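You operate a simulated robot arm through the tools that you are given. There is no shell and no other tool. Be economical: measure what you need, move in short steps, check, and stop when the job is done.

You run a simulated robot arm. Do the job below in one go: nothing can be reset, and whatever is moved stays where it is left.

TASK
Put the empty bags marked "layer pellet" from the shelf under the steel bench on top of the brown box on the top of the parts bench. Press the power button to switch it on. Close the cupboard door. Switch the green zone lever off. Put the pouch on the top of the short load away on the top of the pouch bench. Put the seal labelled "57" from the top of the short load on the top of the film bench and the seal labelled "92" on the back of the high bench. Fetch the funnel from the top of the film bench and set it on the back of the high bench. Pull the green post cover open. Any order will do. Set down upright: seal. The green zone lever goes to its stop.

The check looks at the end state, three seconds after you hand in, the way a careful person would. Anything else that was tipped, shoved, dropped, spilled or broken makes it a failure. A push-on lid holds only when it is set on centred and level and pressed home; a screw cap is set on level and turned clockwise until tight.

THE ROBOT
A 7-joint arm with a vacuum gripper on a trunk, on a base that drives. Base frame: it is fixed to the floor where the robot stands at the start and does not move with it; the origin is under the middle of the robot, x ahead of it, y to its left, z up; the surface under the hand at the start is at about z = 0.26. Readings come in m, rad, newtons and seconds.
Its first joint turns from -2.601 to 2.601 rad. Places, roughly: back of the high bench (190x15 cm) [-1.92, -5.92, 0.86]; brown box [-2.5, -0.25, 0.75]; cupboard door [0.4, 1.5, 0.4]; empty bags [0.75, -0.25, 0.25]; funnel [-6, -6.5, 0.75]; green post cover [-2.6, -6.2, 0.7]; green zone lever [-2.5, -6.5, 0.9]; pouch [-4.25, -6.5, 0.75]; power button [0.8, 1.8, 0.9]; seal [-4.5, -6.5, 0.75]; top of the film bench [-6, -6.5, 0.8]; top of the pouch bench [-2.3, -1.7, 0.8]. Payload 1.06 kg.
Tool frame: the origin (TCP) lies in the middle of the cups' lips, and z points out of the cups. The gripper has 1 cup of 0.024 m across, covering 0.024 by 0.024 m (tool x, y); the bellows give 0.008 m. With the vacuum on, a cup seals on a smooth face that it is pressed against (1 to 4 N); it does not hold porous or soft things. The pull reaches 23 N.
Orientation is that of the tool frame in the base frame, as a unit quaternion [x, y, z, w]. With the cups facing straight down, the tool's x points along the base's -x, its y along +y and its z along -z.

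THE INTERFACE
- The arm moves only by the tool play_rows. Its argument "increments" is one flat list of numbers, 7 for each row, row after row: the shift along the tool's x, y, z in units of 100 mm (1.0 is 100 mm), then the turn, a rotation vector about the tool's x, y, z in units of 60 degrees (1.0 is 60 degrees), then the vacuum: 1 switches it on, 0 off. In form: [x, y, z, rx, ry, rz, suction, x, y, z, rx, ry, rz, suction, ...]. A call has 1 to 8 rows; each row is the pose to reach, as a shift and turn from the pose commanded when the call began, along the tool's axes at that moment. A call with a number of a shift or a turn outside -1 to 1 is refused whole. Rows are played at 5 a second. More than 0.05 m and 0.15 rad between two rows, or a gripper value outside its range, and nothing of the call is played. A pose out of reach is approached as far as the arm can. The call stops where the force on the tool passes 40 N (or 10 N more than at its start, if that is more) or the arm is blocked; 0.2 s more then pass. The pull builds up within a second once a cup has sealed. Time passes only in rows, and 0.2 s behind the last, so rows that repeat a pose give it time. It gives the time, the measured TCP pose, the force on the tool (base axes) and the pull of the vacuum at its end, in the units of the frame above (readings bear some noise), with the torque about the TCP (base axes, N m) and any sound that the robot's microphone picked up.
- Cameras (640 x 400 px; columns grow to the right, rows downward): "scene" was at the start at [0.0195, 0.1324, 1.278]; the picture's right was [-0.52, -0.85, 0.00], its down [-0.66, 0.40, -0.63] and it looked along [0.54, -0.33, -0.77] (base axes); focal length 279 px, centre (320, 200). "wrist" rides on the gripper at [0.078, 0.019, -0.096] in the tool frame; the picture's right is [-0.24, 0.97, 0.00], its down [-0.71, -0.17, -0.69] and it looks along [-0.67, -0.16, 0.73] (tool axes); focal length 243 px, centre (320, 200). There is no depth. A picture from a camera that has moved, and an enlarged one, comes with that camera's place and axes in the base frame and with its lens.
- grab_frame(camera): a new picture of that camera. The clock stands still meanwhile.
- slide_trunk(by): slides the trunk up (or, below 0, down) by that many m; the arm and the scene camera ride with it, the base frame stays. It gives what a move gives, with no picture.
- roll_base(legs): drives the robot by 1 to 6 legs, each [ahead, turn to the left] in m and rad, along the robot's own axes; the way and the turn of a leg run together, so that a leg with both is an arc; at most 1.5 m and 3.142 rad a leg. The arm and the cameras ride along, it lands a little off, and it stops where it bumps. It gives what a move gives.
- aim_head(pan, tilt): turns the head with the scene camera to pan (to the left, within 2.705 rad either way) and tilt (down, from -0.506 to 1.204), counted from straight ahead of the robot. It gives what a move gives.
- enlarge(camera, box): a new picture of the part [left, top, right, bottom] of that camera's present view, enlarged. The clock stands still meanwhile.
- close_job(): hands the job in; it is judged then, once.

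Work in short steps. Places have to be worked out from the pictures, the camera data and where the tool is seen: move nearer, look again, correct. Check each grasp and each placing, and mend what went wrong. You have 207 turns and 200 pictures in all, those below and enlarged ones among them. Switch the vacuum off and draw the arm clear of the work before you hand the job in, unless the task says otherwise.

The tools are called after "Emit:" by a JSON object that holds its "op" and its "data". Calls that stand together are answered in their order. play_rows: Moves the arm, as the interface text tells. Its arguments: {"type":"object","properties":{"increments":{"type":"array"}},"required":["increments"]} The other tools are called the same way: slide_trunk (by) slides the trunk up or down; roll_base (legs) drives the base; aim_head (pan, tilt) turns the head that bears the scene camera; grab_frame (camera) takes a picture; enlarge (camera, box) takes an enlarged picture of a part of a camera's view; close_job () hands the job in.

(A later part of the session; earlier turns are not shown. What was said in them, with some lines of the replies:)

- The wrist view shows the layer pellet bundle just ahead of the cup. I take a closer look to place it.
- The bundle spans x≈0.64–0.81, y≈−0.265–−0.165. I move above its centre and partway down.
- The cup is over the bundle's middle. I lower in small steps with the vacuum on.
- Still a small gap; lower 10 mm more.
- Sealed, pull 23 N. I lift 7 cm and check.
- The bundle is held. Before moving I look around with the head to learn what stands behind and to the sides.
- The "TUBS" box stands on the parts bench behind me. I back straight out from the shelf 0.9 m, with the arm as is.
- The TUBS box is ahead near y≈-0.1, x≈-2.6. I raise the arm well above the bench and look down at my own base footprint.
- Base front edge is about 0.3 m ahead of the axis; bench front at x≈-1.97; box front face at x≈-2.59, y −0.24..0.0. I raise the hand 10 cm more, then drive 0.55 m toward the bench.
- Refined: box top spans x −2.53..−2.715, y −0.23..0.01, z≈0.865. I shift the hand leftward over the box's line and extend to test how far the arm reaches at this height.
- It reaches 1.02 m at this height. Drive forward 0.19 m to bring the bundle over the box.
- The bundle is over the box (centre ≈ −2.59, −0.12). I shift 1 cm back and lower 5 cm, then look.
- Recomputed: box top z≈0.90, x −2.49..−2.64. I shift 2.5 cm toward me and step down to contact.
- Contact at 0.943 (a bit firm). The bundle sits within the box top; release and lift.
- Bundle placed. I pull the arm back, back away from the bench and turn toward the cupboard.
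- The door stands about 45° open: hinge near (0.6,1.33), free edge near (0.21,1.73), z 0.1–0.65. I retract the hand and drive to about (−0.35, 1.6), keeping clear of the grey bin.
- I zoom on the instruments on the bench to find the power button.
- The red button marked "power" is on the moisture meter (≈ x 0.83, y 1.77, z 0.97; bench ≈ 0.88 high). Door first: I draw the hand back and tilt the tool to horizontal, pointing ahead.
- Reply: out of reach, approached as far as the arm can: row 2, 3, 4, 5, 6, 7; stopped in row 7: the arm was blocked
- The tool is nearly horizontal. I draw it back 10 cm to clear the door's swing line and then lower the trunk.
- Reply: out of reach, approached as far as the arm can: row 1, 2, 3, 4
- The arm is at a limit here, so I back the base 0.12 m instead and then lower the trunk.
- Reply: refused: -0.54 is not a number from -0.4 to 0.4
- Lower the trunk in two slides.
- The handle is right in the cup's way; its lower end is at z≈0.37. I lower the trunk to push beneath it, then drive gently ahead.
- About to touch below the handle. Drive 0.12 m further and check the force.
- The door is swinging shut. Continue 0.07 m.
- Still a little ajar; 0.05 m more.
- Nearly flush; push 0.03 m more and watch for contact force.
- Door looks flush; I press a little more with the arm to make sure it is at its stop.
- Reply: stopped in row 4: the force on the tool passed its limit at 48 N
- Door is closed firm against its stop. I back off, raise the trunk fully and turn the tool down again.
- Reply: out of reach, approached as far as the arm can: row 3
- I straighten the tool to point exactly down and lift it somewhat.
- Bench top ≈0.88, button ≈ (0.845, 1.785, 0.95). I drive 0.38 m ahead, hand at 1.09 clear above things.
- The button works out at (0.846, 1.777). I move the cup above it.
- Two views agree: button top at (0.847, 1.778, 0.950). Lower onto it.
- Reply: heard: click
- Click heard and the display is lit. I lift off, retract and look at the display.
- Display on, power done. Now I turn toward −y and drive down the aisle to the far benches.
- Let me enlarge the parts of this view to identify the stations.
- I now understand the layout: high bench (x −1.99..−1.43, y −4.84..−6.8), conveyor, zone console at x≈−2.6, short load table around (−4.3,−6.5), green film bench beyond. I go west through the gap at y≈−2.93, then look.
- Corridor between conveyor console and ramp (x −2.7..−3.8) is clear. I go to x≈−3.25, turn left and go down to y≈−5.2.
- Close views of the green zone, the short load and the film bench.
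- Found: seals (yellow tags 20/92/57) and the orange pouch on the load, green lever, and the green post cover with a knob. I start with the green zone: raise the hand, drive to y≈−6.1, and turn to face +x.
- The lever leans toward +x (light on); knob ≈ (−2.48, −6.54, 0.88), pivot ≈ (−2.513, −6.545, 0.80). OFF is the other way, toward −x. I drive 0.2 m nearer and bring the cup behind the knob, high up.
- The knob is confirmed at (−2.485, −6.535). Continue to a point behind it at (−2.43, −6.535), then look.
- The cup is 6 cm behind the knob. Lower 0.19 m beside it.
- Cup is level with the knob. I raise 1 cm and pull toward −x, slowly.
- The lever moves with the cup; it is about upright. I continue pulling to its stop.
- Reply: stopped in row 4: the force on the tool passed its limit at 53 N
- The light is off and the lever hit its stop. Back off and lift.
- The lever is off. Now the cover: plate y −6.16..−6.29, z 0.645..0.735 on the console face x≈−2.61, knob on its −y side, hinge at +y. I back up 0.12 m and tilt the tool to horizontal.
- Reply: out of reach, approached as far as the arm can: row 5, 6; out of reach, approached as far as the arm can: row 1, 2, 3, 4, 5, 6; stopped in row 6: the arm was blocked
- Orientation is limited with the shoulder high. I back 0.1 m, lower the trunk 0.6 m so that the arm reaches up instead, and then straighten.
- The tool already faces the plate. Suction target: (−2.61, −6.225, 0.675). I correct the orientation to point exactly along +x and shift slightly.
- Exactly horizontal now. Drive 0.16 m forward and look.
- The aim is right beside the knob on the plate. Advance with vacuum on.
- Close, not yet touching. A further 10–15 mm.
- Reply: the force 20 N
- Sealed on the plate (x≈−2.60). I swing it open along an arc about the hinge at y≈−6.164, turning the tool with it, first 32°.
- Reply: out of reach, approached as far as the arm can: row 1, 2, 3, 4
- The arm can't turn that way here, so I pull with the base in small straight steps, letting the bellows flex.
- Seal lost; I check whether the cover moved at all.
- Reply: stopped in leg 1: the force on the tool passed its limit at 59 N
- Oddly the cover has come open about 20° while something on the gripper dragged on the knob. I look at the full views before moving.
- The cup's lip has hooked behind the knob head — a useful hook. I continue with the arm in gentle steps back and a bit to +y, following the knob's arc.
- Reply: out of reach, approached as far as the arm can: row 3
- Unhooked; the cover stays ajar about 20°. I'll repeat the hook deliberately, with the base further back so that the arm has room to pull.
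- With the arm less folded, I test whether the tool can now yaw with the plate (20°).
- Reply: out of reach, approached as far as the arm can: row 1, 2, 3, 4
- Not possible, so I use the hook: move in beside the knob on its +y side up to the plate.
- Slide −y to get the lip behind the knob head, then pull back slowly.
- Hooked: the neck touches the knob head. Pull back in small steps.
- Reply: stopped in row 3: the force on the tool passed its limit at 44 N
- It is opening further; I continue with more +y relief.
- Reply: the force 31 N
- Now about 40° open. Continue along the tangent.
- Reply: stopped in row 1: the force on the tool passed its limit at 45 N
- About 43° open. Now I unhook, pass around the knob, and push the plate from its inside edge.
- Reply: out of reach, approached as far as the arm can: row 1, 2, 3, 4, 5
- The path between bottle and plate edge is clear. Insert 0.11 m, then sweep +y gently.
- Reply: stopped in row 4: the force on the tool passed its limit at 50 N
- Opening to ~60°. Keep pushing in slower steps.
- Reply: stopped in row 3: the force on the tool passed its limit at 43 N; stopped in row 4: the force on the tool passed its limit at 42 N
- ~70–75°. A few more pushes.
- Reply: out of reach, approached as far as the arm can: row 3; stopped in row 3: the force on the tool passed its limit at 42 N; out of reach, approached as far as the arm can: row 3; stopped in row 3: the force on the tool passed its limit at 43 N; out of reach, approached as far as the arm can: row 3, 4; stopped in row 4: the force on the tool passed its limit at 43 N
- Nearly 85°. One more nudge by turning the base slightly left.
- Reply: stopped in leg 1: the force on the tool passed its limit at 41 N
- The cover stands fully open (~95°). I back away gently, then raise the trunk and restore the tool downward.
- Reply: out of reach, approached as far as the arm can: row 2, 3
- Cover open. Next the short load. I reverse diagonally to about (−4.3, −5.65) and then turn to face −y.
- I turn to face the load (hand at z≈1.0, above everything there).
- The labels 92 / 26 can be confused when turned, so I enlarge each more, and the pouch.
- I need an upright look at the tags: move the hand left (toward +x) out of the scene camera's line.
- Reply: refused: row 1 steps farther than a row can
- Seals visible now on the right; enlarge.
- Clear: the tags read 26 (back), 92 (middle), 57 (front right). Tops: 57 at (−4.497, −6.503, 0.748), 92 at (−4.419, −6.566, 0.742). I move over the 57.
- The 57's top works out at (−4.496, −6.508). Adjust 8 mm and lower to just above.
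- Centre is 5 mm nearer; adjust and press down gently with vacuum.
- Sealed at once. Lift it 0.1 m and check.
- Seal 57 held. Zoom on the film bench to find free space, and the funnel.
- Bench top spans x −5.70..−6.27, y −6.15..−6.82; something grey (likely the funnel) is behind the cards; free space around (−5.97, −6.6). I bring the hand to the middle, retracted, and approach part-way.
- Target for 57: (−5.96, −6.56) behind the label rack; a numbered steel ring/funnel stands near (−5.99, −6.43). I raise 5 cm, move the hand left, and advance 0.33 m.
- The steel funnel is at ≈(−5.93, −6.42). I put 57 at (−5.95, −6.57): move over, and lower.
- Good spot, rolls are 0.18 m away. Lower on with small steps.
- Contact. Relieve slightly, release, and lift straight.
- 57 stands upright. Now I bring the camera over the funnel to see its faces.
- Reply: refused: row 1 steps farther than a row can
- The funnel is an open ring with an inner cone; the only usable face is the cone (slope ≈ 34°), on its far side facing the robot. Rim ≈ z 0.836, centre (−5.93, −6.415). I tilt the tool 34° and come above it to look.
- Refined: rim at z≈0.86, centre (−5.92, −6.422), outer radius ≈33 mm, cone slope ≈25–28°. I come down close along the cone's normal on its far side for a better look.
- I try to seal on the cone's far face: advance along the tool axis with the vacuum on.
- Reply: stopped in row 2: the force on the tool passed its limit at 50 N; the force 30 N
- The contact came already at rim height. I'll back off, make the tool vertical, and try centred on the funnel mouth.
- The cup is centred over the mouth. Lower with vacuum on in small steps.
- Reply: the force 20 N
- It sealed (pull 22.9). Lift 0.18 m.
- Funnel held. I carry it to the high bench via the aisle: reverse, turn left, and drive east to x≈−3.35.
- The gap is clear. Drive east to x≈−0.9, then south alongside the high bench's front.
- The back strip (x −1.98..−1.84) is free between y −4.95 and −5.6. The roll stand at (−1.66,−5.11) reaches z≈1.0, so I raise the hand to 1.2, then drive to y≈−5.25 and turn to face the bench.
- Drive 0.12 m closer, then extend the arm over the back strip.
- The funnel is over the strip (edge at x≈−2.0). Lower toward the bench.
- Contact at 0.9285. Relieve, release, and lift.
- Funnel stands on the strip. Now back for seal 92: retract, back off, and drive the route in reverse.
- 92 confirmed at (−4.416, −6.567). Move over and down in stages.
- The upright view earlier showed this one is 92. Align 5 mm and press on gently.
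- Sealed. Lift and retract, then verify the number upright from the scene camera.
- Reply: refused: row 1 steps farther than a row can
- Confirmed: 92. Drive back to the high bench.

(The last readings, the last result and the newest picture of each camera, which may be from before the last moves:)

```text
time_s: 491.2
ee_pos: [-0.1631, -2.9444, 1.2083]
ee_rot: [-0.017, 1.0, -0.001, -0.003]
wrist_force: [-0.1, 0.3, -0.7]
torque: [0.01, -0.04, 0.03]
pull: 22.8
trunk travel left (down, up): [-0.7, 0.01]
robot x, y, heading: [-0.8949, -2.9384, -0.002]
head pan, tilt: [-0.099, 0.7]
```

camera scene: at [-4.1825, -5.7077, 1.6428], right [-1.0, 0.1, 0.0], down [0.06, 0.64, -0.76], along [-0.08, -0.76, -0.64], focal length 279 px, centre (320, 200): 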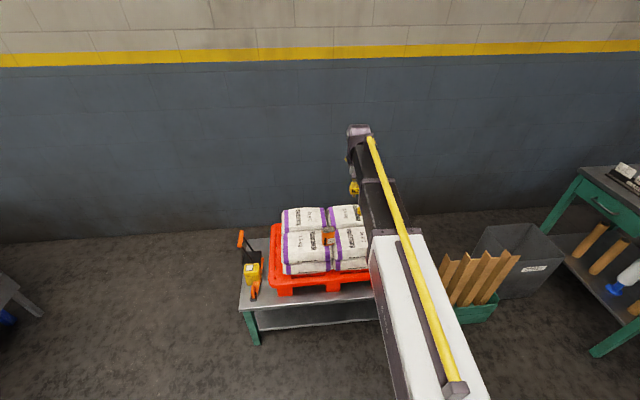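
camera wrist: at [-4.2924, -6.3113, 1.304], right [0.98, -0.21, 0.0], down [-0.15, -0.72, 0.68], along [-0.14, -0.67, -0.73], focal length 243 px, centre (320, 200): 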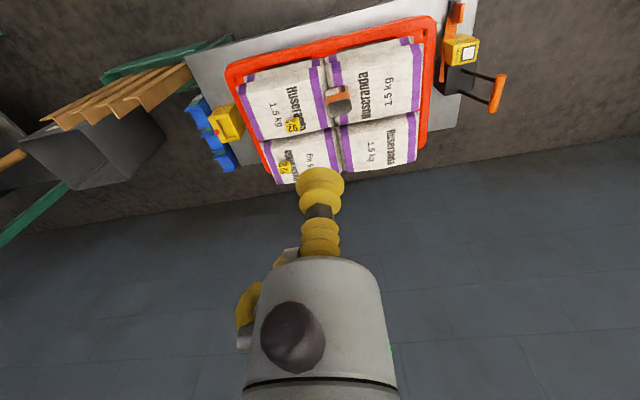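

Emit:
{"op": "roll_base", "data": {"legs": [[0, -1.565], [1.22, 0], [1.2, 0], [0, -1.57]]}}

Emit:
{"op": "aim_head", "data": {"pan": 0, "tilt": 0.7}}

Emit:
{"op": "grab_frame", "data": {"camera": "scene"}}

```text
time_s: 510.4
ee_pos: [-1.6733, -5.3152, 1.2082]
ee_rot: [1.0, 0.03, 0.003, -0.002]
wrist_force: [1.1, 0.4, -0.9]
torque: [0.02, -0.02, 0.03]
pull: 23.4
trunk travel left (down, up): [-0.7, 0.01]
robot x, y, heading: [-0.9463, -5.3029, -3.111]
head pan, tilt: [-0.099, 0.7]
```

```text
time_s: 511.1
ee_pos: [-1.672, -5.3136, 1.2083]
ee_rot: [1.0, 0.031, 0.003, -0.002]
wrist_force: [-0.6, 0.6, -1.2]
torque: [-0.01, 0.02, 0.0]
pull: 22.4
trunk travel left (down, up): [-0.7, 0.01]
robot x, y, heading: [-0.9447, -5.2973, -3.106]
head pan, tilt: [0.0, 0.7]
```

```text
51 pictures are left
camera scene: at [-0.9798, -5.4659, 1.6428], right [-0.03, 1.0, 0.0], down [0.64, 0.02, -0.76], along [-0.76, -0.03, -0.64], focal length 279 px, centre (320, 200)
```

scene: 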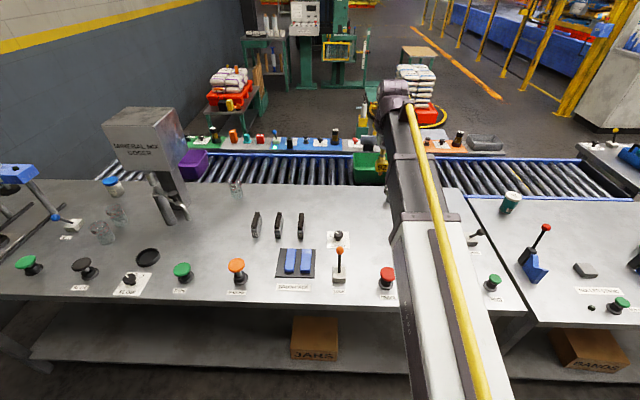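

Advance 0.05 m, then extend to (−1.91, −5.37).

Emit:
{"op": "roll_base", "data": {"legs": [[0.05, 0]]}}

Emit:
{"op": "play_rows", "data": {"increments": [-0.4, 0.1, 0, 0, 0, 0, 1, -0.8, 0.3, 0, 0, 0, 0, 1, -1, 0.42, 0, 0, 0, 0, 1]}}

Emit:
{"op": "play_rows", "data": {"increments": [-0.3, 0, 0.2, 0, 0, 0, 1, -0.6, 0, 0.5, 0, 0, 0, 1, -0.86, 0, 0.8, 0, 0, 0, 1, -0.86, 0, 1, 0, 0, 0, 1]}}

Emit:
{"op": "play_rows", "data": {"increments": [0, 0, 0.4, 0, 0, 0, 1, 0, 0, 0.8, 0, 0, 0, 1, 0, 0, 1, 0, 0, 0, 1, 0, 0, 1, 0, 0, 0, 1]}}

Emit:
{"op": "grab_frame", "data": {"camera": "wrist"}}

```text
time_s: 512.0
ee_pos: [-1.7245, -5.3163, 1.207]
ee_rot: [0.999, 0.032, 0.003, -0.001]
wrist_force: [-0.8, -0.8, -0.7]
torque: [0.01, 0.01, 0.0]
pull: 23.4
trunk travel left (down, up): [-0.7, 0.01]
robot x, y, heading: [-0.9928, -5.2983, -3.103]
head pan, tilt: [0.0, 0.7]
```

```text
time_s: 512.8
ee_pos: [-1.8221, -5.3643, 1.209]
ee_rot: [0.999, 0.032, 0.005, 0.0]
wrist_force: [-0.4, 0.5, -0.3]
torque: [0.0, 0.0, -0.02]
pull: 22.5
trunk travel left (down, up): [-0.7, 0.01]
robot x, y, heading: [-0.9997, -5.2969, -3.105]
head pan, tilt: [0.0, 0.7]
```

```text
time_s: 513.8
ee_pos: [-1.9067, -5.3684, 1.1068]
ee_rot: [1.0, 0.031, 0.003, -0.001]
wrist_force: [-0.2, 0.6, -1.0]
torque: [-0.04, -0.01, 0.03]
pull: 23.3
trunk travel left (down, up): [-0.7, 0.01]
robot x, y, heading: [-0.9922, -5.3005, -3.107]
head pan, tilt: [0.0, 0.7]
```

```text
time_s: 514.8
ee_pos: [-1.9064, -5.3685, 1.007]
ee_rot: [0.999, 0.032, 0.004, -0.001]
wrist_force: [0.0, -0.9, -0.9]
torque: [0.01, -0.02, -0.02]
pull: 23.1
trunk travel left (down, up): [-0.7, 0.01]
robot x, y, heading: [-0.9975, -5.2993, -3.108]
head pan, tilt: [0.0, 0.7]
```

```text
50 pictures are left
camera wrist: at [-1.8284, -5.3839, 1.1026], right [-0.17, -0.98, 0.0], down [-0.72, 0.13, 0.68], along [-0.67, 0.12, -0.73], focal length 243 px, centre (320, 200)
```

wrist: 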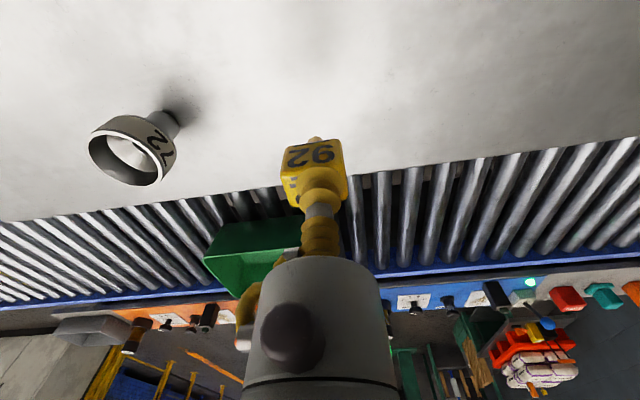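

Funnel in place, spot free. Lower: contact expected near 0.908.

Emit:
{"op": "play_rows", "data": {"increments": [0, 0, 0.4, 0, 0, 0, 1, 0, 0, 0.7, 0, 0, 0, 1, 0, 0, 0.88, 0, 0, 0, 1, 0, 0, 0.88, 0, 0, 0, 1]}}

Emit:
{"op": "play_rows", "data": {"increments": [0, 0, 0.04, 0, 0, 0, 1, 0, 0, 0.08, 0, 0, 0, 1, 0, 0, 0.08, 0, 0, 0, 1]}}

```text
time_s: 515.8
ee_pos: [-1.9052, -5.3703, 0.9171]
ee_rot: [0.999, 0.031, 0.004, -0.001]
wrist_force: [0.2, -0.1, -0.5]
torque: [-0.01, -0.02, 0.02]
pull: 23.0
trunk travel left (down, up): [-0.7, 0.01]
robot x, y, heading: [-0.9962, -5.3003, -3.108]
head pan, tilt: [0.0, 0.7]
```

```text
time_s: 516.6
ee_pos: [-1.9054, -5.3699, 0.911]
ee_rot: [1.0, 0.031, 0.004, -0.001]
wrist_force: [0.0, 0.2, 0.6]
torque: [0.01, -0.03, 0.01]
pull: 22.8
trunk travel left (down, up): [-0.7, 0.01]
robot x, y, heading: [-0.9955, -5.2967, -3.107]
head pan, tilt: [0.0, 0.7]
```

Emit:
{"op": "play_rows", "data": {"increments": [0, 0, 0.03, 0, 0, 0, 1, 0, 0, 0.05, 0, 0, 0, 1, 0, 0, 0.05, 0, 0, 0, 1]}}

```text
time_s: 517.4
ee_pos: [-1.9039, -5.3704, 0.9074]
ee_rot: [1.0, 0.031, 0.002, -0.001]
wrist_force: [-1.0, -0.5, 11.8]
torque: [-0.03, 0.07, -0.01]
pull: 23.2
trunk travel left (down, up): [-0.7, 0.01]
robot x, y, heading: [-0.9973, -5.3006, -3.111]
head pan, tilt: [0.0, 0.7]
```

Contact. Relieve, release, lift straight, and look.

Emit:
{"op": "play_rows", "data": {"increments": [0, 0, -0.03, 0, 0, 0, 1, 0, 0, -0.03, 0, 0, 0, 0, 0, 0, -0.03, 0, 0, 0, 0, 0, 0, -0.03, 0, 0, 0, 0, 0, 0, -0.08, 0, 0, 0, 0, 0, 0, -0.2, 0, 0, 0, 0, 0, 0, -0.6, 0, 0, 0, 0, 0, 0, -1, 0, 0, 0, 0]}}

Emit:
{"op": "play_rows", "data": {"increments": [0, 0, -0.4, 0, 0, 0, 0, 0, 0, -0.8, 0, 0, 0, 0, 0, 0, -1, 0, 0, 0, 0]}}

Emit:
{"op": "play_rows", "data": {"increments": [0, 0, -0.4, 0, 0, 0, 0, 0.4, 0, -0.7, 0, 0, 0, 0, 0.8, 0, -1, 0, 0, 0, 0, 1, 0, -1, 0, 0, 0, 0]}}

Emit:
{"op": "play_rows", "data": {"increments": [0.4, 0, 0, 0, 0, 0, 0, 0.8, 0, 0, 0, 0, 0, 0, 1, 0, 0, 0, 0, 0, 0]}}

Emit:
{"op": "grab_frame", "data": {"camera": "wrist"}}

```text
time_s: 519.2
ee_pos: [-1.9058, -5.3692, 1.0056]
ee_rot: [1.0, 0.031, 0.003, -0.001]
wrist_force: [-0.3, -0.7, -0.5]
torque: [-0.01, 0.01, -0.03]
pull: 0.0
trunk travel left (down, up): [-0.7, 0.01]
robot x, y, heading: [-0.9968, -5.2996, -3.106]
head pan, tilt: [0.0, 0.7]
```

```text
time_s: 520.0
ee_pos: [-1.9074, -5.3677, 1.1066]
ee_rot: [0.999, 0.032, 0.004, -0.001]
wrist_force: [-0.2, 0.2, -0.3]
torque: [0.04, -0.02, -0.01]
pull: 0.1
trunk travel left (down, up): [-0.7, 0.01]
robot x, y, heading: [-0.9985, -5.3003, -3.103]
head pan, tilt: [0.0, 0.7]
```

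```text
time_s: 521.0
ee_pos: [-1.8049, -5.3611, 1.2069]
ee_rot: [1.0, 0.031, 0.004, -0.001]
wrist_force: [-0.1, -0.5, 0.5]
torque: [0.03, -0.01, 0.01]
pull: 0.0
trunk travel left (down, up): [-0.7, 0.01]
robot x, y, heading: [-0.9987, -5.3003, -3.108]
head pan, tilt: [0.0, 0.7]
```

```text
time_s: 521.8
ee_pos: [-1.7064, -5.3572, 1.2063]
ee_rot: [1.0, 0.03, 0.004, -0.001]
wrist_force: [0.2, -0.1, -0.1]
torque: [0.01, -0.02, 0.02]
pull: 0.0
trunk travel left (down, up): [-0.7, 0.01]
robot x, y, heading: [-0.9946, -5.2985, -3.108]
head pan, tilt: [0.0, 0.7]
```

```text
49 pictures are left
camera wrist: at [-1.628, -5.3728, 1.3032], right [-0.17, -0.98, 0.0], down [-0.72, 0.13, 0.68], along [-0.67, 0.12, -0.73], focal length 243 px, centre (320, 200)
```

wrist: 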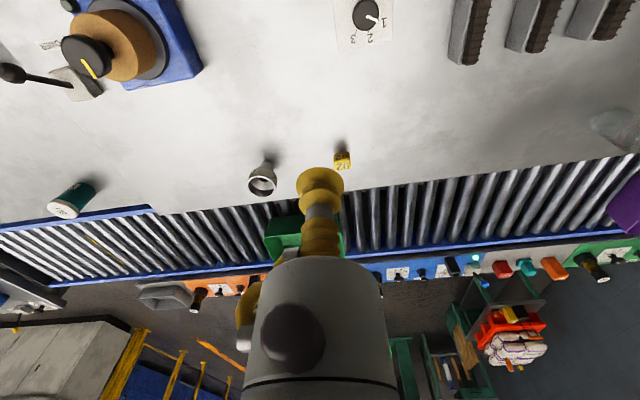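

Both stand upright on the strip. Now return for the pouch.

Emit:
{"op": "roll_base", "data": {"legs": [[-0.13, 0], [0, -1.6], [1.2, 0], [1.17, 0]]}}

```text
time_s: 538.2
ee_pos: [-0.8665, -2.2009, 1.2072]
ee_rot: [0.707, -0.707, 0.003, 0.002]
wrist_force: [-0.2, -0.8, -0.6]
torque: [0.02, 0.03, 0.01]
pull: 0.1
trunk travel left (down, up): [-0.7, 0.01]
robot x, y, heading: [-0.8516, -2.9141, 1.54]
head pan, tilt: [0.0, 0.7]
```

Emit:
{"op": "roll_base", "data": {"legs": [[0, 1.6], [1.22, 0], [1.2, 0]]}}

```text
time_s: 553.9
ee_pos: [-3.982, -2.8952, 1.2073]
ee_rot: [1.0, 0.009, 0.003, -0.001]
wrist_force: [0.8, 0.4, -1.3]
torque: [0.04, -0.02, 0.01]
pull: 0.1
trunk travel left (down, up): [-0.7, 0.01]
robot x, y, heading: [-3.2684, -2.8676, 3.136]
head pan, tilt: [0.0, 0.7]
```

Emit:
{"op": "roll_base", "data": {"legs": [[0, 1.56], [1.3, 0], [1.27, 0]]}}

```text
time_s: 570.3
ee_pos: [-3.3476, -6.1594, 1.207]
ee_rot: [0.714, 0.7, 0.001, -0.003]
wrist_force: [0.3, -0.7, -1.7]
torque: [-0.02, -0.01, 0.03]
pull: 0.0
trunk travel left (down, up): [-0.7, 0.01]
robot x, y, heading: [-3.3466, -5.4461, -1.624]
head pan, tilt: [0.0, 0.7]
```

Emit:
{"op": "roll_base", "data": {"legs": [[0, -1.277], [0.97, 0], [0, 1.33]]}}

Emit:
{"op": "grab_frame", "data": {"camera": "wrist"}}

```text
time_s: 581.8
ee_pos: [-4.2329, -6.3995, 1.2066]
ee_rot: [0.69, 0.724, 0.002, -0.003]
wrist_force: [0.2, 0.5, 0.3]
torque: [0.01, 0.02, -0.03]
pull: 0.0
trunk travel left (down, up): [-0.7, 0.01]
robot x, y, heading: [-4.2847, -5.6886, -1.552]
head pan, tilt: [0.0, 0.7]
```

```text
48 pictures are left
camera wrist: at [-4.2176, -6.3217, 1.3031], right [0.98, -0.19, 0.0], down [-0.13, -0.72, 0.68], along [-0.13, -0.67, -0.73], focal length 243 px, centre (320, 200)
```

wrist: 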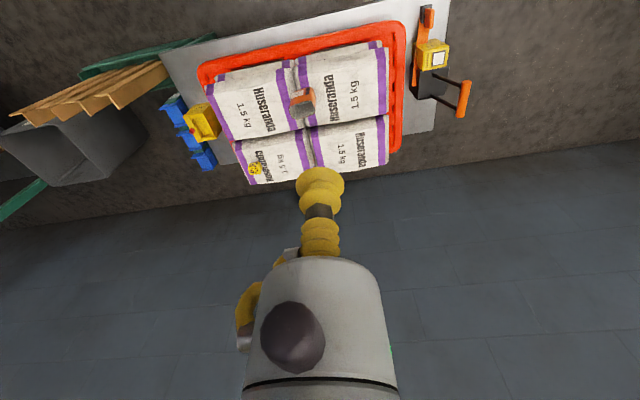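

The pouch mouth works out at (−4.297, −6.526, 0.78). Move above it and look closer.

Emit:
{"op": "play_rows", "data": {"increments": [-0.3, -0.15, 0.3, 0, 0, 0, 0, -0.6, -0.3, 0.6, 0, 0, 0, 0, -0.62, -0.35, 1, 0, 0, 0, 0]}}

Emit:
{"op": "play_rows", "data": {"increments": [-0.3, -0.15, 0.3, 0, 0, 0, 0, -0.6, -0.3, 0.6, 0, 0, 0, 0, -0.61, -0.35, 1, 0, 0, 0, 0]}}

Emit:
{"op": "play_rows", "data": {"increments": [0, 0, 0.4, 0, 0, 0, 0, 0, 0, 0.8, 0, 0, 0, 0, 0, 0, 1, 0, 0, 0, 0]}}

Emit:
{"op": "enlarge", "data": {"camera": "wrist", "box": [220, 40, 420, 240]}}

```text
time_s: 582.6
ee_pos: [-4.2652, -6.4613, 1.1058]
ee_rot: [0.69, 0.724, 0.003, -0.004]
wrist_force: [-0.4, 0.0, -0.5]
torque: [-0.01, 0.0, 0.01]
pull: 0.0
trunk travel left (down, up): [-0.7, 0.01]
robot x, y, heading: [-4.2857, -5.6847, -1.549]
head pan, tilt: [0.0, 0.7]
```

```text
time_s: 583.4
ee_pos: [-4.3002, -6.5238, 1.0037]
ee_rot: [0.689, 0.725, 0.002, -0.003]
wrist_force: [-0.1, 0.3, -0.4]
torque: [-0.02, 0.02, 0.0]
pull: 0.0
trunk travel left (down, up): [-0.7, 0.01]
robot x, y, heading: [-4.2832, -5.687, -1.549]
head pan, tilt: [0.0, 0.7]
```

```text
time_s: 584.2
ee_pos: [-4.2984, -6.5239, 0.9059]
ee_rot: [0.69, 0.724, 0.002, -0.003]
wrist_force: [0.9, 0.2, -0.2]
torque: [-0.03, -0.01, 0.0]
pull: 0.1
trunk travel left (down, up): [-0.7, 0.01]
robot x, y, heading: [-4.2793, -5.6846, -1.545]
head pan, tilt: [0.0, 0.7]
```

```text
2.00 times, centred on (320, 140) of wrist
camera zoom: at [-4.2842, -6.4459, 1.0016], right [0.98, -0.19, 0.0], down [-0.13, -0.72, 0.68], along [-0.13, -0.67, -0.73], focal length 485 px, centre (320, 320)
```

zoom: 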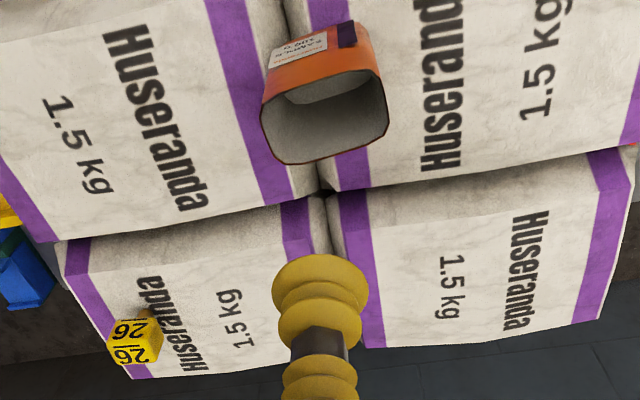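

Centred. Lower with vacuum on in steps to the rim height.

Emit:
{"op": "play_rows", "data": {"increments": [-0.03, 0, 0.4, 0, 0, 0, 0, -0.03, 0, 0.8, 0, 0, 0, 0, -0.03, 0, 1, 0, 0, 0, 1, -0.03, 0, 1, 0, 0, 0, 1]}}

Emit:
{"op": "play_rows", "data": {"increments": [0, 0, 0.08, 0, 0, 0, 1, 0, 0, 0.16, 0, 0, 0, 1, 0, 0, 0.22, 0, 0, 0, 1, 0, 0, 0.22, 0, 0, 0, 1]}}

Emit:
{"op": "grab_frame", "data": {"camera": "wrist"}}

```text
time_s: 585.2
ee_pos: [-4.2991, -6.5248, 0.8054]
ee_rot: [0.69, 0.723, 0.001, -0.004]
wrist_force: [0.5, -0.5, 0.2]
torque: [0.0, 0.03, 0.03]
pull: 0.0
trunk travel left (down, up): [-0.7, 0.01]
robot x, y, heading: [-4.2804, -5.6885, -1.544]
head pan, tilt: [0.0, 0.7]
```

```text
time_s: 586.2
ee_pos: [-4.2977, -6.5261, 0.7837]
ee_rot: [0.689, 0.724, 0.001, -0.003]
wrist_force: [0.0, 0.5, 2.5]
torque: [-0.03, -0.01, 0.0]
pull: 23.6
trunk travel left (down, up): [-0.7, 0.01]
robot x, y, heading: [-4.2822, -5.6913, -1.549]
head pan, tilt: [0.0, 0.7]
```

```text
46 pictures are left
camera wrist: at [-4.2826, -6.4477, 0.8807], right [0.98, -0.19, 0.0], down [-0.13, -0.72, 0.68], along [-0.13, -0.67, -0.73], focal length 243 px, centre (320, 200)
```

wrist: 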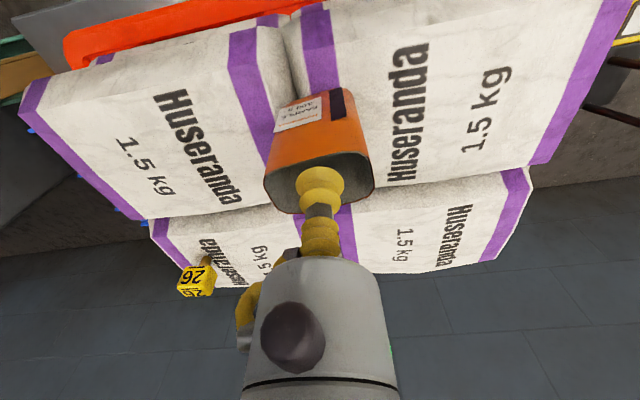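

Sealed, pull 23.6. Lift and retract.

Emit:
{"op": "play_rows", "data": {"increments": [0, 0, -0.15, 0, 0, 0, 1, 0, 0, -0.4, 0, 0, 0, 1, 0, 0, -0.8, 0, 0, 0, 1, 0, 0, -1, 0, 0, 0, 1]}}

Emit:
{"op": "play_rows", "data": {"increments": [0.2, 0, -0.4, 0, 0, 0, 1, 0.5, 0, -0.7, 0, 0, 0, 1, 0.8, 0, -1, 0, 0, 0, 1, 1, 0, -1, 0, 0, 0, 1]}}

Emit:
{"op": "play_rows", "data": {"increments": [0.2, 0.3, -0.3, 0, 0, 0, 1, 0.2, 0.3, -0.7, 0, 0, 0, 1, 0.2, 0.3, -1, 0, 0, 0, 1]}}

Emit:
{"op": "grab_frame", "data": {"camera": "wrist"}}

```text
time_s: 587.2
ee_pos: [-4.2957, -6.5277, 0.8838]
ee_rot: [0.69, 0.724, 0.002, -0.003]
wrist_force: [0.6, 0.1, -1.2]
torque: [0.0, 0.0, 0.0]
pull: 22.8
trunk travel left (down, up): [-0.7, 0.01]
robot x, y, heading: [-4.282, -5.6858, -1.545]
head pan, tilt: [0.0, 0.7]
```

```text
time_s: 588.2
ee_pos: [-4.3003, -6.4253, 0.9842]
ee_rot: [0.69, 0.724, 0.001, -0.003]
wrist_force: [-0.5, -0.2, -1.1]
torque: [0.0, -0.01, -0.02]
pull: 22.7
trunk travel left (down, up): [-0.7, 0.01]
robot x, y, heading: [-4.2835, -5.688, -1.552]
head pan, tilt: [0.0, 0.7]
```

```text
time_s: 589.0
ee_pos: [-4.2738, -6.4079, 1.0852]
ee_rot: [0.689, 0.724, 0.001, -0.003]
wrist_force: [-0.1, 1.2, -0.5]
torque: [-0.02, 0.01, -0.01]
pull: 22.3
trunk travel left (down, up): [-0.7, 0.01]
robot x, y, heading: [-4.2809, -5.6878, -1.546]
head pan, tilt: [0.0, 0.7]
```

```text
45 pictures are left
camera wrist: at [-4.2572, -6.3295, 1.1814], right [0.98, -0.19, 0.0], down [-0.13, -0.72, 0.68], along [-0.13, -0.67, -0.73], focal length 243 px, centre (320, 200)
```

wrist: 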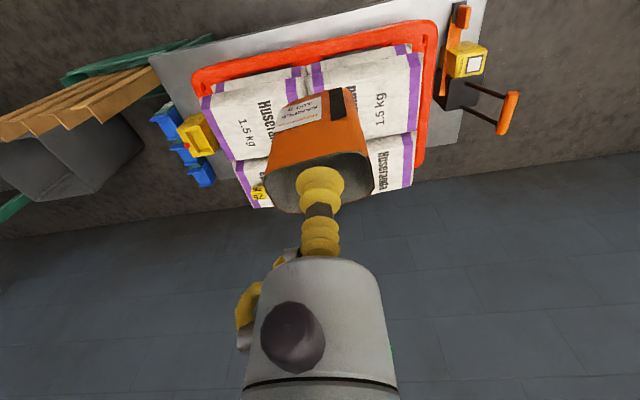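

Pouch held upright. Drive back north to beside the pouch bench (its west half is free).

Emit:
{"op": "roll_base", "data": {"legs": [[0, 1.74], [0.97, 0], [0, 1.37], [1.27, 0], [1.25, 0]]}}

Emit:
{"op": "aim_head", "data": {"pan": -0.3, "tilt": 0.45}}

Emit:
{"op": "grab_frame", "data": {"camera": "scene"}}

```text
time_s: 613.6
ee_pos: [-3.1914, -2.2432, 1.0844]
ee_rot: [-0.698, 0.717, -0.003, -0.002]
wrist_force: [0.4, 0.1, -1.1]
torque: [0.01, 0.03, -0.03]
pull: 23.4
trunk travel left (down, up): [-0.7, 0.01]
robot x, y, heading: [-3.2335, -2.9633, 1.518]
head pan, tilt: [0.0, 0.7]
```

```text
time_s: 614.4
ee_pos: [-3.191, -2.2439, 1.084]
ee_rot: [-0.698, 0.716, -0.004, -0.001]
wrist_force: [-0.1, 0.1, -1.0]
torque: [0.01, 0.0, -0.02]
pull: 22.6
trunk travel left (down, up): [-0.7, 0.01]
robot x, y, heading: [-3.2328, -2.965, 1.517]
head pan, tilt: [-0.3, 0.45]
```

```text
44 pictures are left
camera scene: at [-3.3755, -2.9091, 1.665], right [0.94, -0.34, 0.0], down [-0.15, -0.41, -0.9], along [0.31, 0.84, -0.44], focal length 279 px, centre (320, 200)
```

scene: 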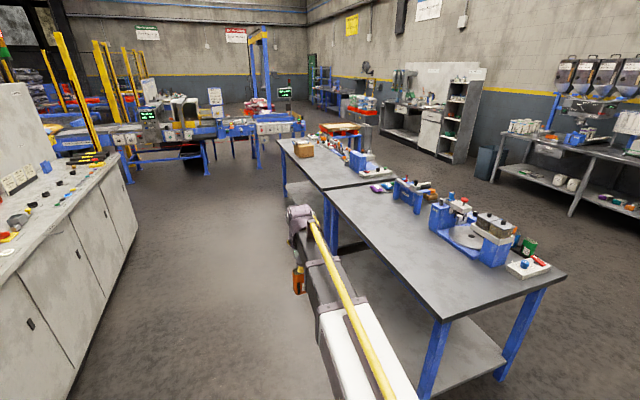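

The bench's near half is free. Go north 1.0 m and turn to face it.

Emit:
{"op": "roll_base", "data": {"legs": [[1.0, 0], [0, -1.53]]}}

Emit:
{"op": "aim_head", "data": {"pan": 0, "tilt": 0.75}}

Emit:
{"op": "grab_frame", "data": {"camera": "wrist"}}

Emit:
{"op": "grab_frame", "data": {"camera": "scene"}}

```text
time_s: 623.5
ee_pos: [-2.4499, -1.98, 1.0842]
ee_rot: [0.012, 1.0, 0.0, -0.004]
wrist_force: [0.1, 0.8, -1.7]
torque: [0.04, 0.0, 0.0]
pull: 23.1
trunk travel left (down, up): [-0.7, 0.01]
robot x, y, heading: [-3.1708, -1.9384, -0.051]
head pan, tilt: [-0.3, 0.45]
```

```text
time_s: 624.2
ee_pos: [-2.4493, -1.9809, 1.0834]
ee_rot: [0.011, 1.0, -0.001, -0.004]
wrist_force: [0.2, 0.3, -0.1]
torque: [0.01, -0.02, 0.01]
pull: 23.0
trunk travel left (down, up): [-0.7, 0.01]
robot x, y, heading: [-3.1692, -1.9391, -0.051]
head pan, tilt: [0.0, 0.75]
```

```text
43 pictures are left
camera wrist: at [-2.5275, -1.9602, 1.1813], right [0.26, 0.97, 0.0], down [0.71, -0.19, 0.68], along [0.66, -0.18, -0.73], focal length 243 px, centre (320, 200)
```

wrist: 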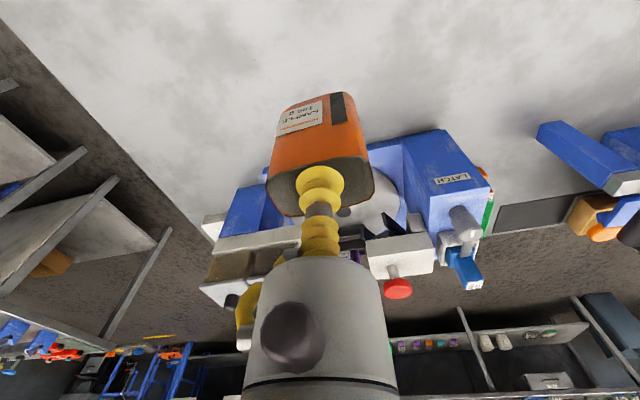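

```text
42 pictures are left
camera scene: at [-3.1236, -1.7697, 1.6387], right [-0.05, -1.0, 0.0], down [-0.68, 0.03, -0.73], along [0.73, -0.04, -0.68], focal length 279 px, centre (320, 200)
```

scene: 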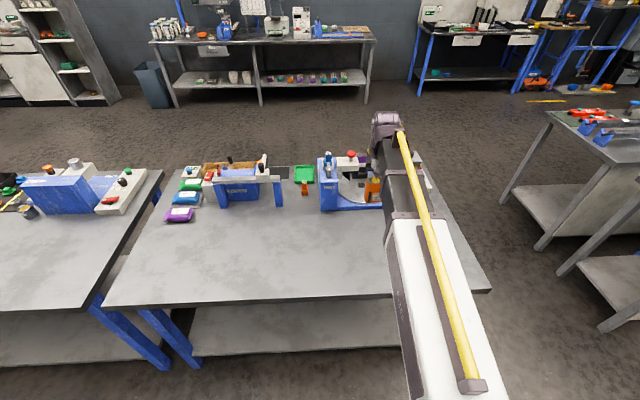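

Free surface below. I pull back 4 cm from the blue machine and lower.

Emit:
{"op": "play_rows", "data": {"increments": [0.2, 0.2, 0.2, 0, 0, 0, 1, 0.4, 0.4, 0.4, 0, 0, 0, 1, 0.4, 0.4, 0.8, 0, 0, 0, 1, 0.4, 0.4, 1, 0, 0, 0, 1]}}

Emit:
{"op": "play_rows", "data": {"increments": [0, 0, 0.2, 0, 0, 0, 1, 0, 0, 0.4, 0, 0, 0, 1, 0, 0, 0.4, 0, 0, 0, 1]}}

Emit:
{"op": "grab_frame", "data": {"camera": "wrist"}}

```text
time_s: 625.2
ee_pos: [-2.4886, -1.9409, 0.9855]
ee_rot: [0.011, 1.0, -0.001, -0.003]
wrist_force: [0.2, -0.7, -1.1]
torque: [0.01, 0.03, 0.0]
pull: 22.5
trunk travel left (down, up): [-0.7, 0.01]
robot x, y, heading: [-3.1725, -1.9417, -0.052]
head pan, tilt: [0.0, 0.75]
```

```text
time_s: 626.0
ee_pos: [-2.4896, -1.9413, 0.945]
ee_rot: [0.012, 1.0, -0.001, -0.004]
wrist_force: [-0.8, 1.0, -0.6]
torque: [0.01, -0.01, 0.0]
pull: 22.9
trunk travel left (down, up): [-0.7, 0.01]
robot x, y, heading: [-3.1716, -1.9378, -0.046]
head pan, tilt: [0.0, 0.75]
```

```text
41 pictures are left
camera wrist: at [-2.5672, -1.9203, 1.0411], right [0.26, 0.97, 0.0], down [0.71, -0.19, 0.68], along [0.66, -0.18, -0.73], focal length 243 px, centre (320, 200)
```

wrist: 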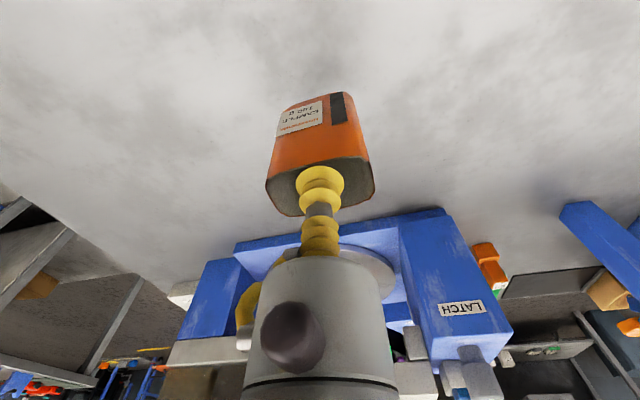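

Emit:
{"op": "play_rows", "data": {"increments": [0, 0, 0.1, 0, 0, 0, 1, 0, 0, 0.2, 0, 0, 0, 1, 0, 0, 0.2, 0, 0, 0, 1]}}

Emit:
{"op": "play_rows", "data": {"increments": [0, 0, 0.05, 0, 0, 0, 1, 0, 0, 0.1, 0, 0, 0, 1, 0, 0, 0.1, 0, 0, 0, 1]}}

Emit:
{"op": "enlarge", "data": {"camera": "wrist", "box": [220, 50, 420, 250]}}

```text
time_s: 626.9
ee_pos: [-2.4901, -1.9411, 0.9243]
ee_rot: [0.012, 1.0, -0.001, -0.004]
wrist_force: [0.2, 0.5, -1.2]
torque: [0.0, 0.0, -0.01]
pull: 22.9
trunk travel left (down, up): [-0.7, 0.01]
robot x, y, heading: [-3.1699, -1.9393, -0.045]
head pan, tilt: [0.0, 0.75]
```

```text
time_s: 627.6
ee_pos: [-2.491, -1.9402, 0.9147]
ee_rot: [0.012, 1.0, -0.001, -0.003]
wrist_force: [-0.7, -0.3, 0.1]
torque: [0.01, -0.01, 0.0]
pull: 23.3
trunk travel left (down, up): [-0.7, 0.01]
robot x, y, heading: [-3.1704, -1.9398, -0.049]
head pan, tilt: [0.0, 0.75]
```

```text
2.00 times, centred on (320, 150) of wrist
camera zoom: at [-2.568, -1.9199, 1.0115], right [0.26, 0.97, 0.0], down [0.71, -0.19, 0.68], along [0.66, -0.18, -0.73], focal length 485 px, centre (320, 300)
```

zoom: 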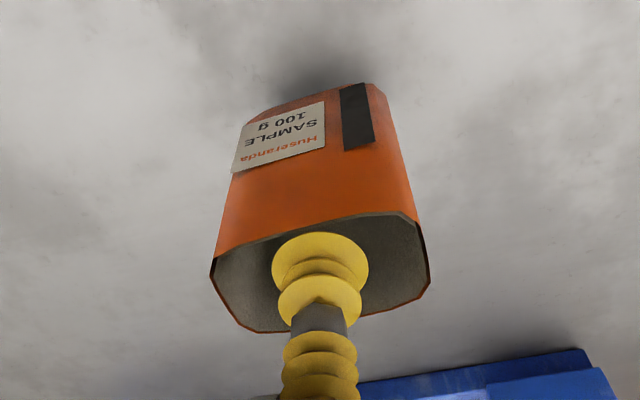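

Nearly down (shadow meets it). Continue in 5 mm steps.

Emit:
{"op": "play_rows", "data": {"increments": [0, 0, 0.05, 0, 0, 0, 1, 0, 0, 0.1, 0, 0, 0, 1, 0, 0, 0.1, 0, 0, 0, 1]}}

Emit:
{"op": "play_rows", "data": {"increments": [0, 0, 0.05, 0, 0, 0, 1, 0, 0, 0.08, 0, 0, 0, 1, 0, 0, 0.08, 0, 0, 0, 1]}}

```text
time_s: 628.5
ee_pos: [-2.4909, -1.9387, 0.9058]
ee_rot: [0.012, 1.0, 0.0, -0.003]
wrist_force: [-0.9, -0.2, -1.5]
torque: [0.0, -0.03, -0.01]
pull: 22.7
trunk travel left (down, up): [-0.7, 0.01]
robot x, y, heading: [-3.1698, -1.9394, -0.055]
head pan, tilt: [0.0, 0.75]
```

```text
time_s: 629.2
ee_pos: [-2.4904, -1.9398, 0.8964]
ee_rot: [0.011, 1.0, -0.001, -0.004]
wrist_force: [-0.2, 0.3, -0.5]
torque: [0.0, -0.01, 0.02]
pull: 22.7
trunk travel left (down, up): [-0.7, 0.01]
robot x, y, heading: [-3.1684, -1.9397, -0.048]
head pan, tilt: [0.0, 0.75]
```

Emit:
{"op": "play_rows", "data": {"increments": [0, 0, 0.05, 0, 0, 0, 1, 0, 0, 0.08, 0, 0, 0, 1, 0, 0, 0.08, 0, 0, 0, 1]}}

Emit:
{"op": "enlarge", "data": {"camera": "wrist", "box": [220, 50, 420, 250]}}

```text
time_s: 630.0
ee_pos: [-2.4907, -1.9398, 0.8879]
ee_rot: [0.011, 1.0, -0.001, -0.003]
wrist_force: [0.0, 0.7, -0.6]
torque: [0.01, -0.01, -0.01]
pull: 23.1
trunk travel left (down, up): [-0.7, 0.01]
robot x, y, heading: [-3.1644, -1.9384, -0.053]
head pan, tilt: [0.0, 0.75]
```

```text
2.00 times, centred on (320, 150) of wrist
camera zoom: at [-2.5682, -1.9197, 0.9851], right [0.26, 0.97, 0.0], down [0.71, -0.19, 0.68], along [0.66, -0.18, -0.73], focal length 485 px, centre (320, 300)
```

zoom: 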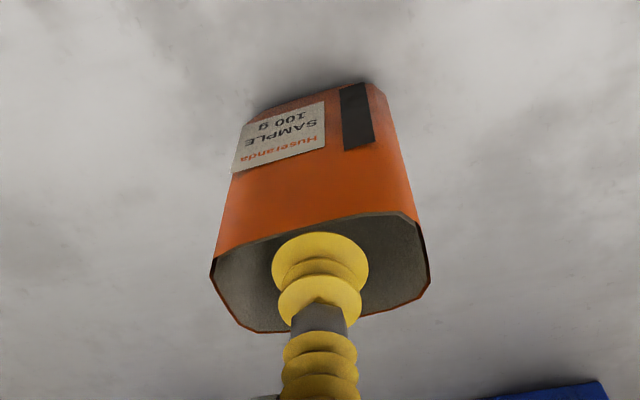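

Emit:
{"op": "play_rows", "data": {"increments": [0, 0, 0.05, 0, 0, 0, 1, 0, 0, 0.08, 0, 0, 0, 1, 0, 0, 0.08, 0, 0, 0, 1]}}

Emit:
{"op": "play_rows", "data": {"increments": [0, 0, 0.03, 0, 0, 0, 1, 0, 0, 0.06, 0, 0, 0, 1, 0, 0, 0.06, 0, 0, 0, 1]}}

```text
time_s: 630.9
ee_pos: [-2.4916, -1.9412, 0.8813]
ee_rot: [0.012, 1.0, -0.001, -0.003]
wrist_force: [-1.7, 0.1, 14.1]
torque: [0.04, -0.04, -0.02]
pull: 22.7
trunk travel left (down, up): [-0.7, 0.01]
robot x, y, heading: [-3.1697, -1.941, -0.049]
head pan, tilt: [0.0, 0.75]
```

```text
time_s: 631.6
ee_pos: [-2.4917, -1.9404, 0.876]
ee_rot: [0.011, 1.0, -0.001, -0.003]
wrist_force: [-2.6, -1.4, 19.1]
torque: [0.06, -0.03, 0.02]
pull: 23.0
trunk travel left (down, up): [-0.7, 0.01]
robot x, y, heading: [-3.1671, -1.9412, -0.049]
head pan, tilt: [0.0, 0.75]
```

Contact is made. Relieve, release, lift, and check.

Emit:
{"op": "play_rows", "data": {"increments": [0, 0, -0.08, 0, 0, 0, 1, 0, 0, -0.08, 0, 0, 0, 0, 0, 0, -0.08, 0, 0, 0, 0, 0, 0, -0.08, 0, 0, 0, 0, 0, 0, -0.12, 0, 0, 0, 0, 0, 0, -0.25, 0, 0, 0, 0, 0, 0, -0.6, 0, 0, 0, 0, 0, 0, -1, 0, 0, 0, 0]}}

Emit:
{"op": "play_rows", "data": {"increments": [0, 0, -0.4, 0, 0, 0, 0, 0, 0, -0.8, 0, 0, 0, 0, 0, 0, -1, 0, 0, 0, 0]}}

Emit:
{"op": "roll_base", "data": {"legs": [[-0.25, 0]]}}

Emit:
{"op": "grab_frame", "data": {"camera": "scene"}}

```text
time_s: 633.5
ee_pos: [-2.4924, -1.938, 0.9758]
ee_rot: [0.011, 1.0, -0.001, -0.003]
wrist_force: [-0.6, -0.1, -0.3]
torque: [-0.03, -0.01, 0.03]
pull: 0.1
trunk travel left (down, up): [-0.7, 0.01]
robot x, y, heading: [-3.1674, -1.9385, -0.051]
head pan, tilt: [0.0, 0.75]
```

```text
time_s: 634.2
ee_pos: [-2.4915, -1.9385, 1.0761]
ee_rot: [0.012, 1.0, -0.001, -0.003]
wrist_force: [1.2, -0.2, -0.6]
torque: [0.01, 0.04, 0.0]
pull: 0.1
trunk travel left (down, up): [-0.7, 0.01]
robot x, y, heading: [-3.166, -1.9413, -0.054]
head pan, tilt: [0.0, 0.75]
```

```text
time_s: 636.1
ee_pos: [-2.7404, -1.9279, 1.0775]
ee_rot: [0.012, 1.0, 0.0, -0.004]
wrist_force: [-0.3, 0.0, -0.5]
torque: [0.0, -0.02, 0.02]
pull: 0.1
trunk travel left (down, up): [-0.7, 0.01]
robot x, y, heading: [-3.4209, -1.9247, -0.048]
head pan, tilt: [0.0, 0.75]
```

```text
38 pictures are left
camera scene: at [-3.3738, -1.7574, 1.6386], right [-0.05, -1.0, 0.0], down [-0.68, 0.03, -0.73], along [0.73, -0.04, -0.68], focal length 279 px, centre (320, 200)
```

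scene: 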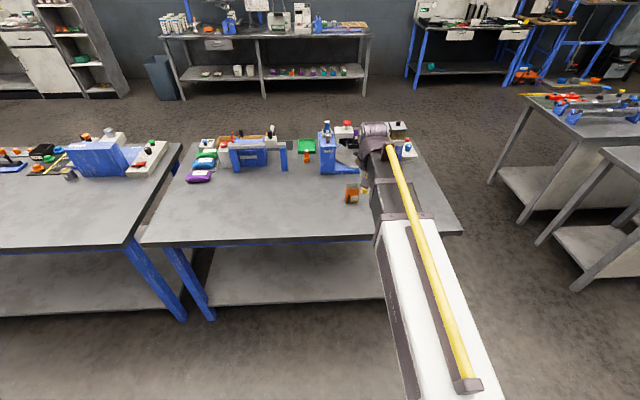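

Pouch stands on the bench. A last look at the brown box and the cupboard door from here.

Emit:
{"op": "aim_head", "data": {"pan": 0.9, "tilt": 0.4}}

Emit:
{"op": "grab_frame", "data": {"camera": "scene"}}

Emit:
{"op": "enlarge", "data": {"camera": "scene", "box": [300, 60, 640, 260]}}

```text
time_s: 637.3
ee_pos: [-2.741, -1.9274, 1.0763]
ee_rot: [0.012, 1.0, -0.001, -0.003]
wrist_force: [-0.4, -0.2, -0.6]
torque: [0.01, 0.02, 0.03]
pull: 0.1
trunk travel left (down, up): [-0.7, 0.01]
robot x, y, heading: [-3.4174, -1.9263, -0.049]
head pan, tilt: [0.901, 0.4]
```

```text
37 pictures are left
camera scene: at [-3.3952, -1.6837, 1.6697], right [0.75, -0.66, 0.0], down [-0.26, -0.29, -0.92], along [0.61, 0.69, -0.39], focal length 279 px, centre (320, 200)
```

scene: 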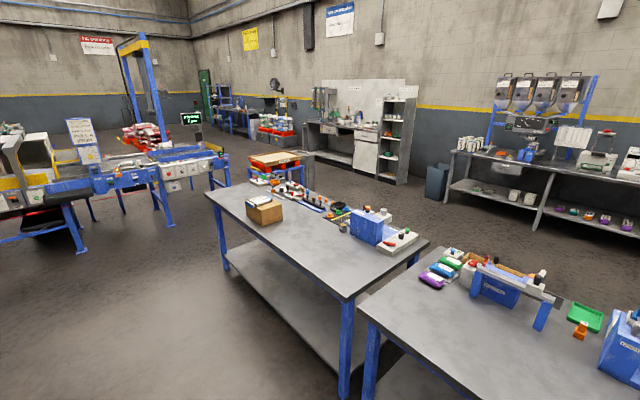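

```text
1.88 times, centred on (470, 160) of scene
camera zoom: at [-3.3952, -1.6837, 1.6697], right [0.75, -0.66, 0.0], down [-0.26, -0.29, -0.92], along [0.61, 0.69, -0.39], focal length 524 px, centre (38, 275)
```

zoom: 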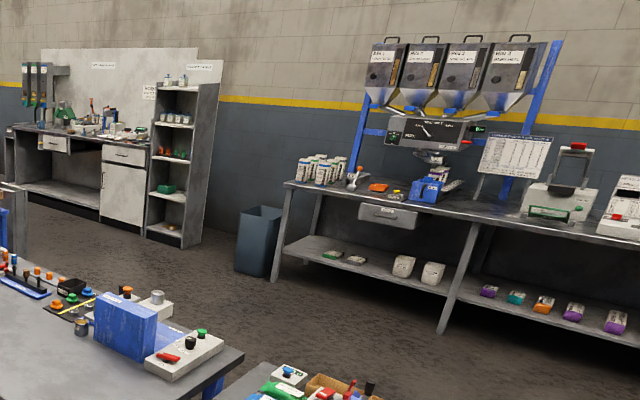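

Everything is placed, the door is closed, the vacuum is off and the arm is clear. I hand in.

Emit:
{"op": "close_job", "data": {}}

```text
The job is handed in.
```

I finished every item on the list and handed the job in; the check's result hasn't come back.

- **Empty bags:** The "layer pellet" bundle lies on top of the brown box, stable but overhanging its back edge by about 2 cm.
- **Power button and cupboard:** The button clicked and the display lit. The cupboard door is shut against its stop.
- **Green zone:** The lever is off and at its stop, with its light out. The green post cover is open to about 95 degrees. It was stiff, so opening it took repeated pulls and pushes at up to about 60 N.
- **Seals:** Seal "57" stands upright on the film bench, and seal "92" stands upright on the back of the high bench.
- **Funnel:** It stands on the back of the high bench, about 17 cm from seal "92".
- **Pouch:** It stands upright on the pouch bench.

I noticed nothing else tipped, shoved or spilled. I did not go back for a final look at the film bench, the high bench or the green zone; I last saw those when I left them.
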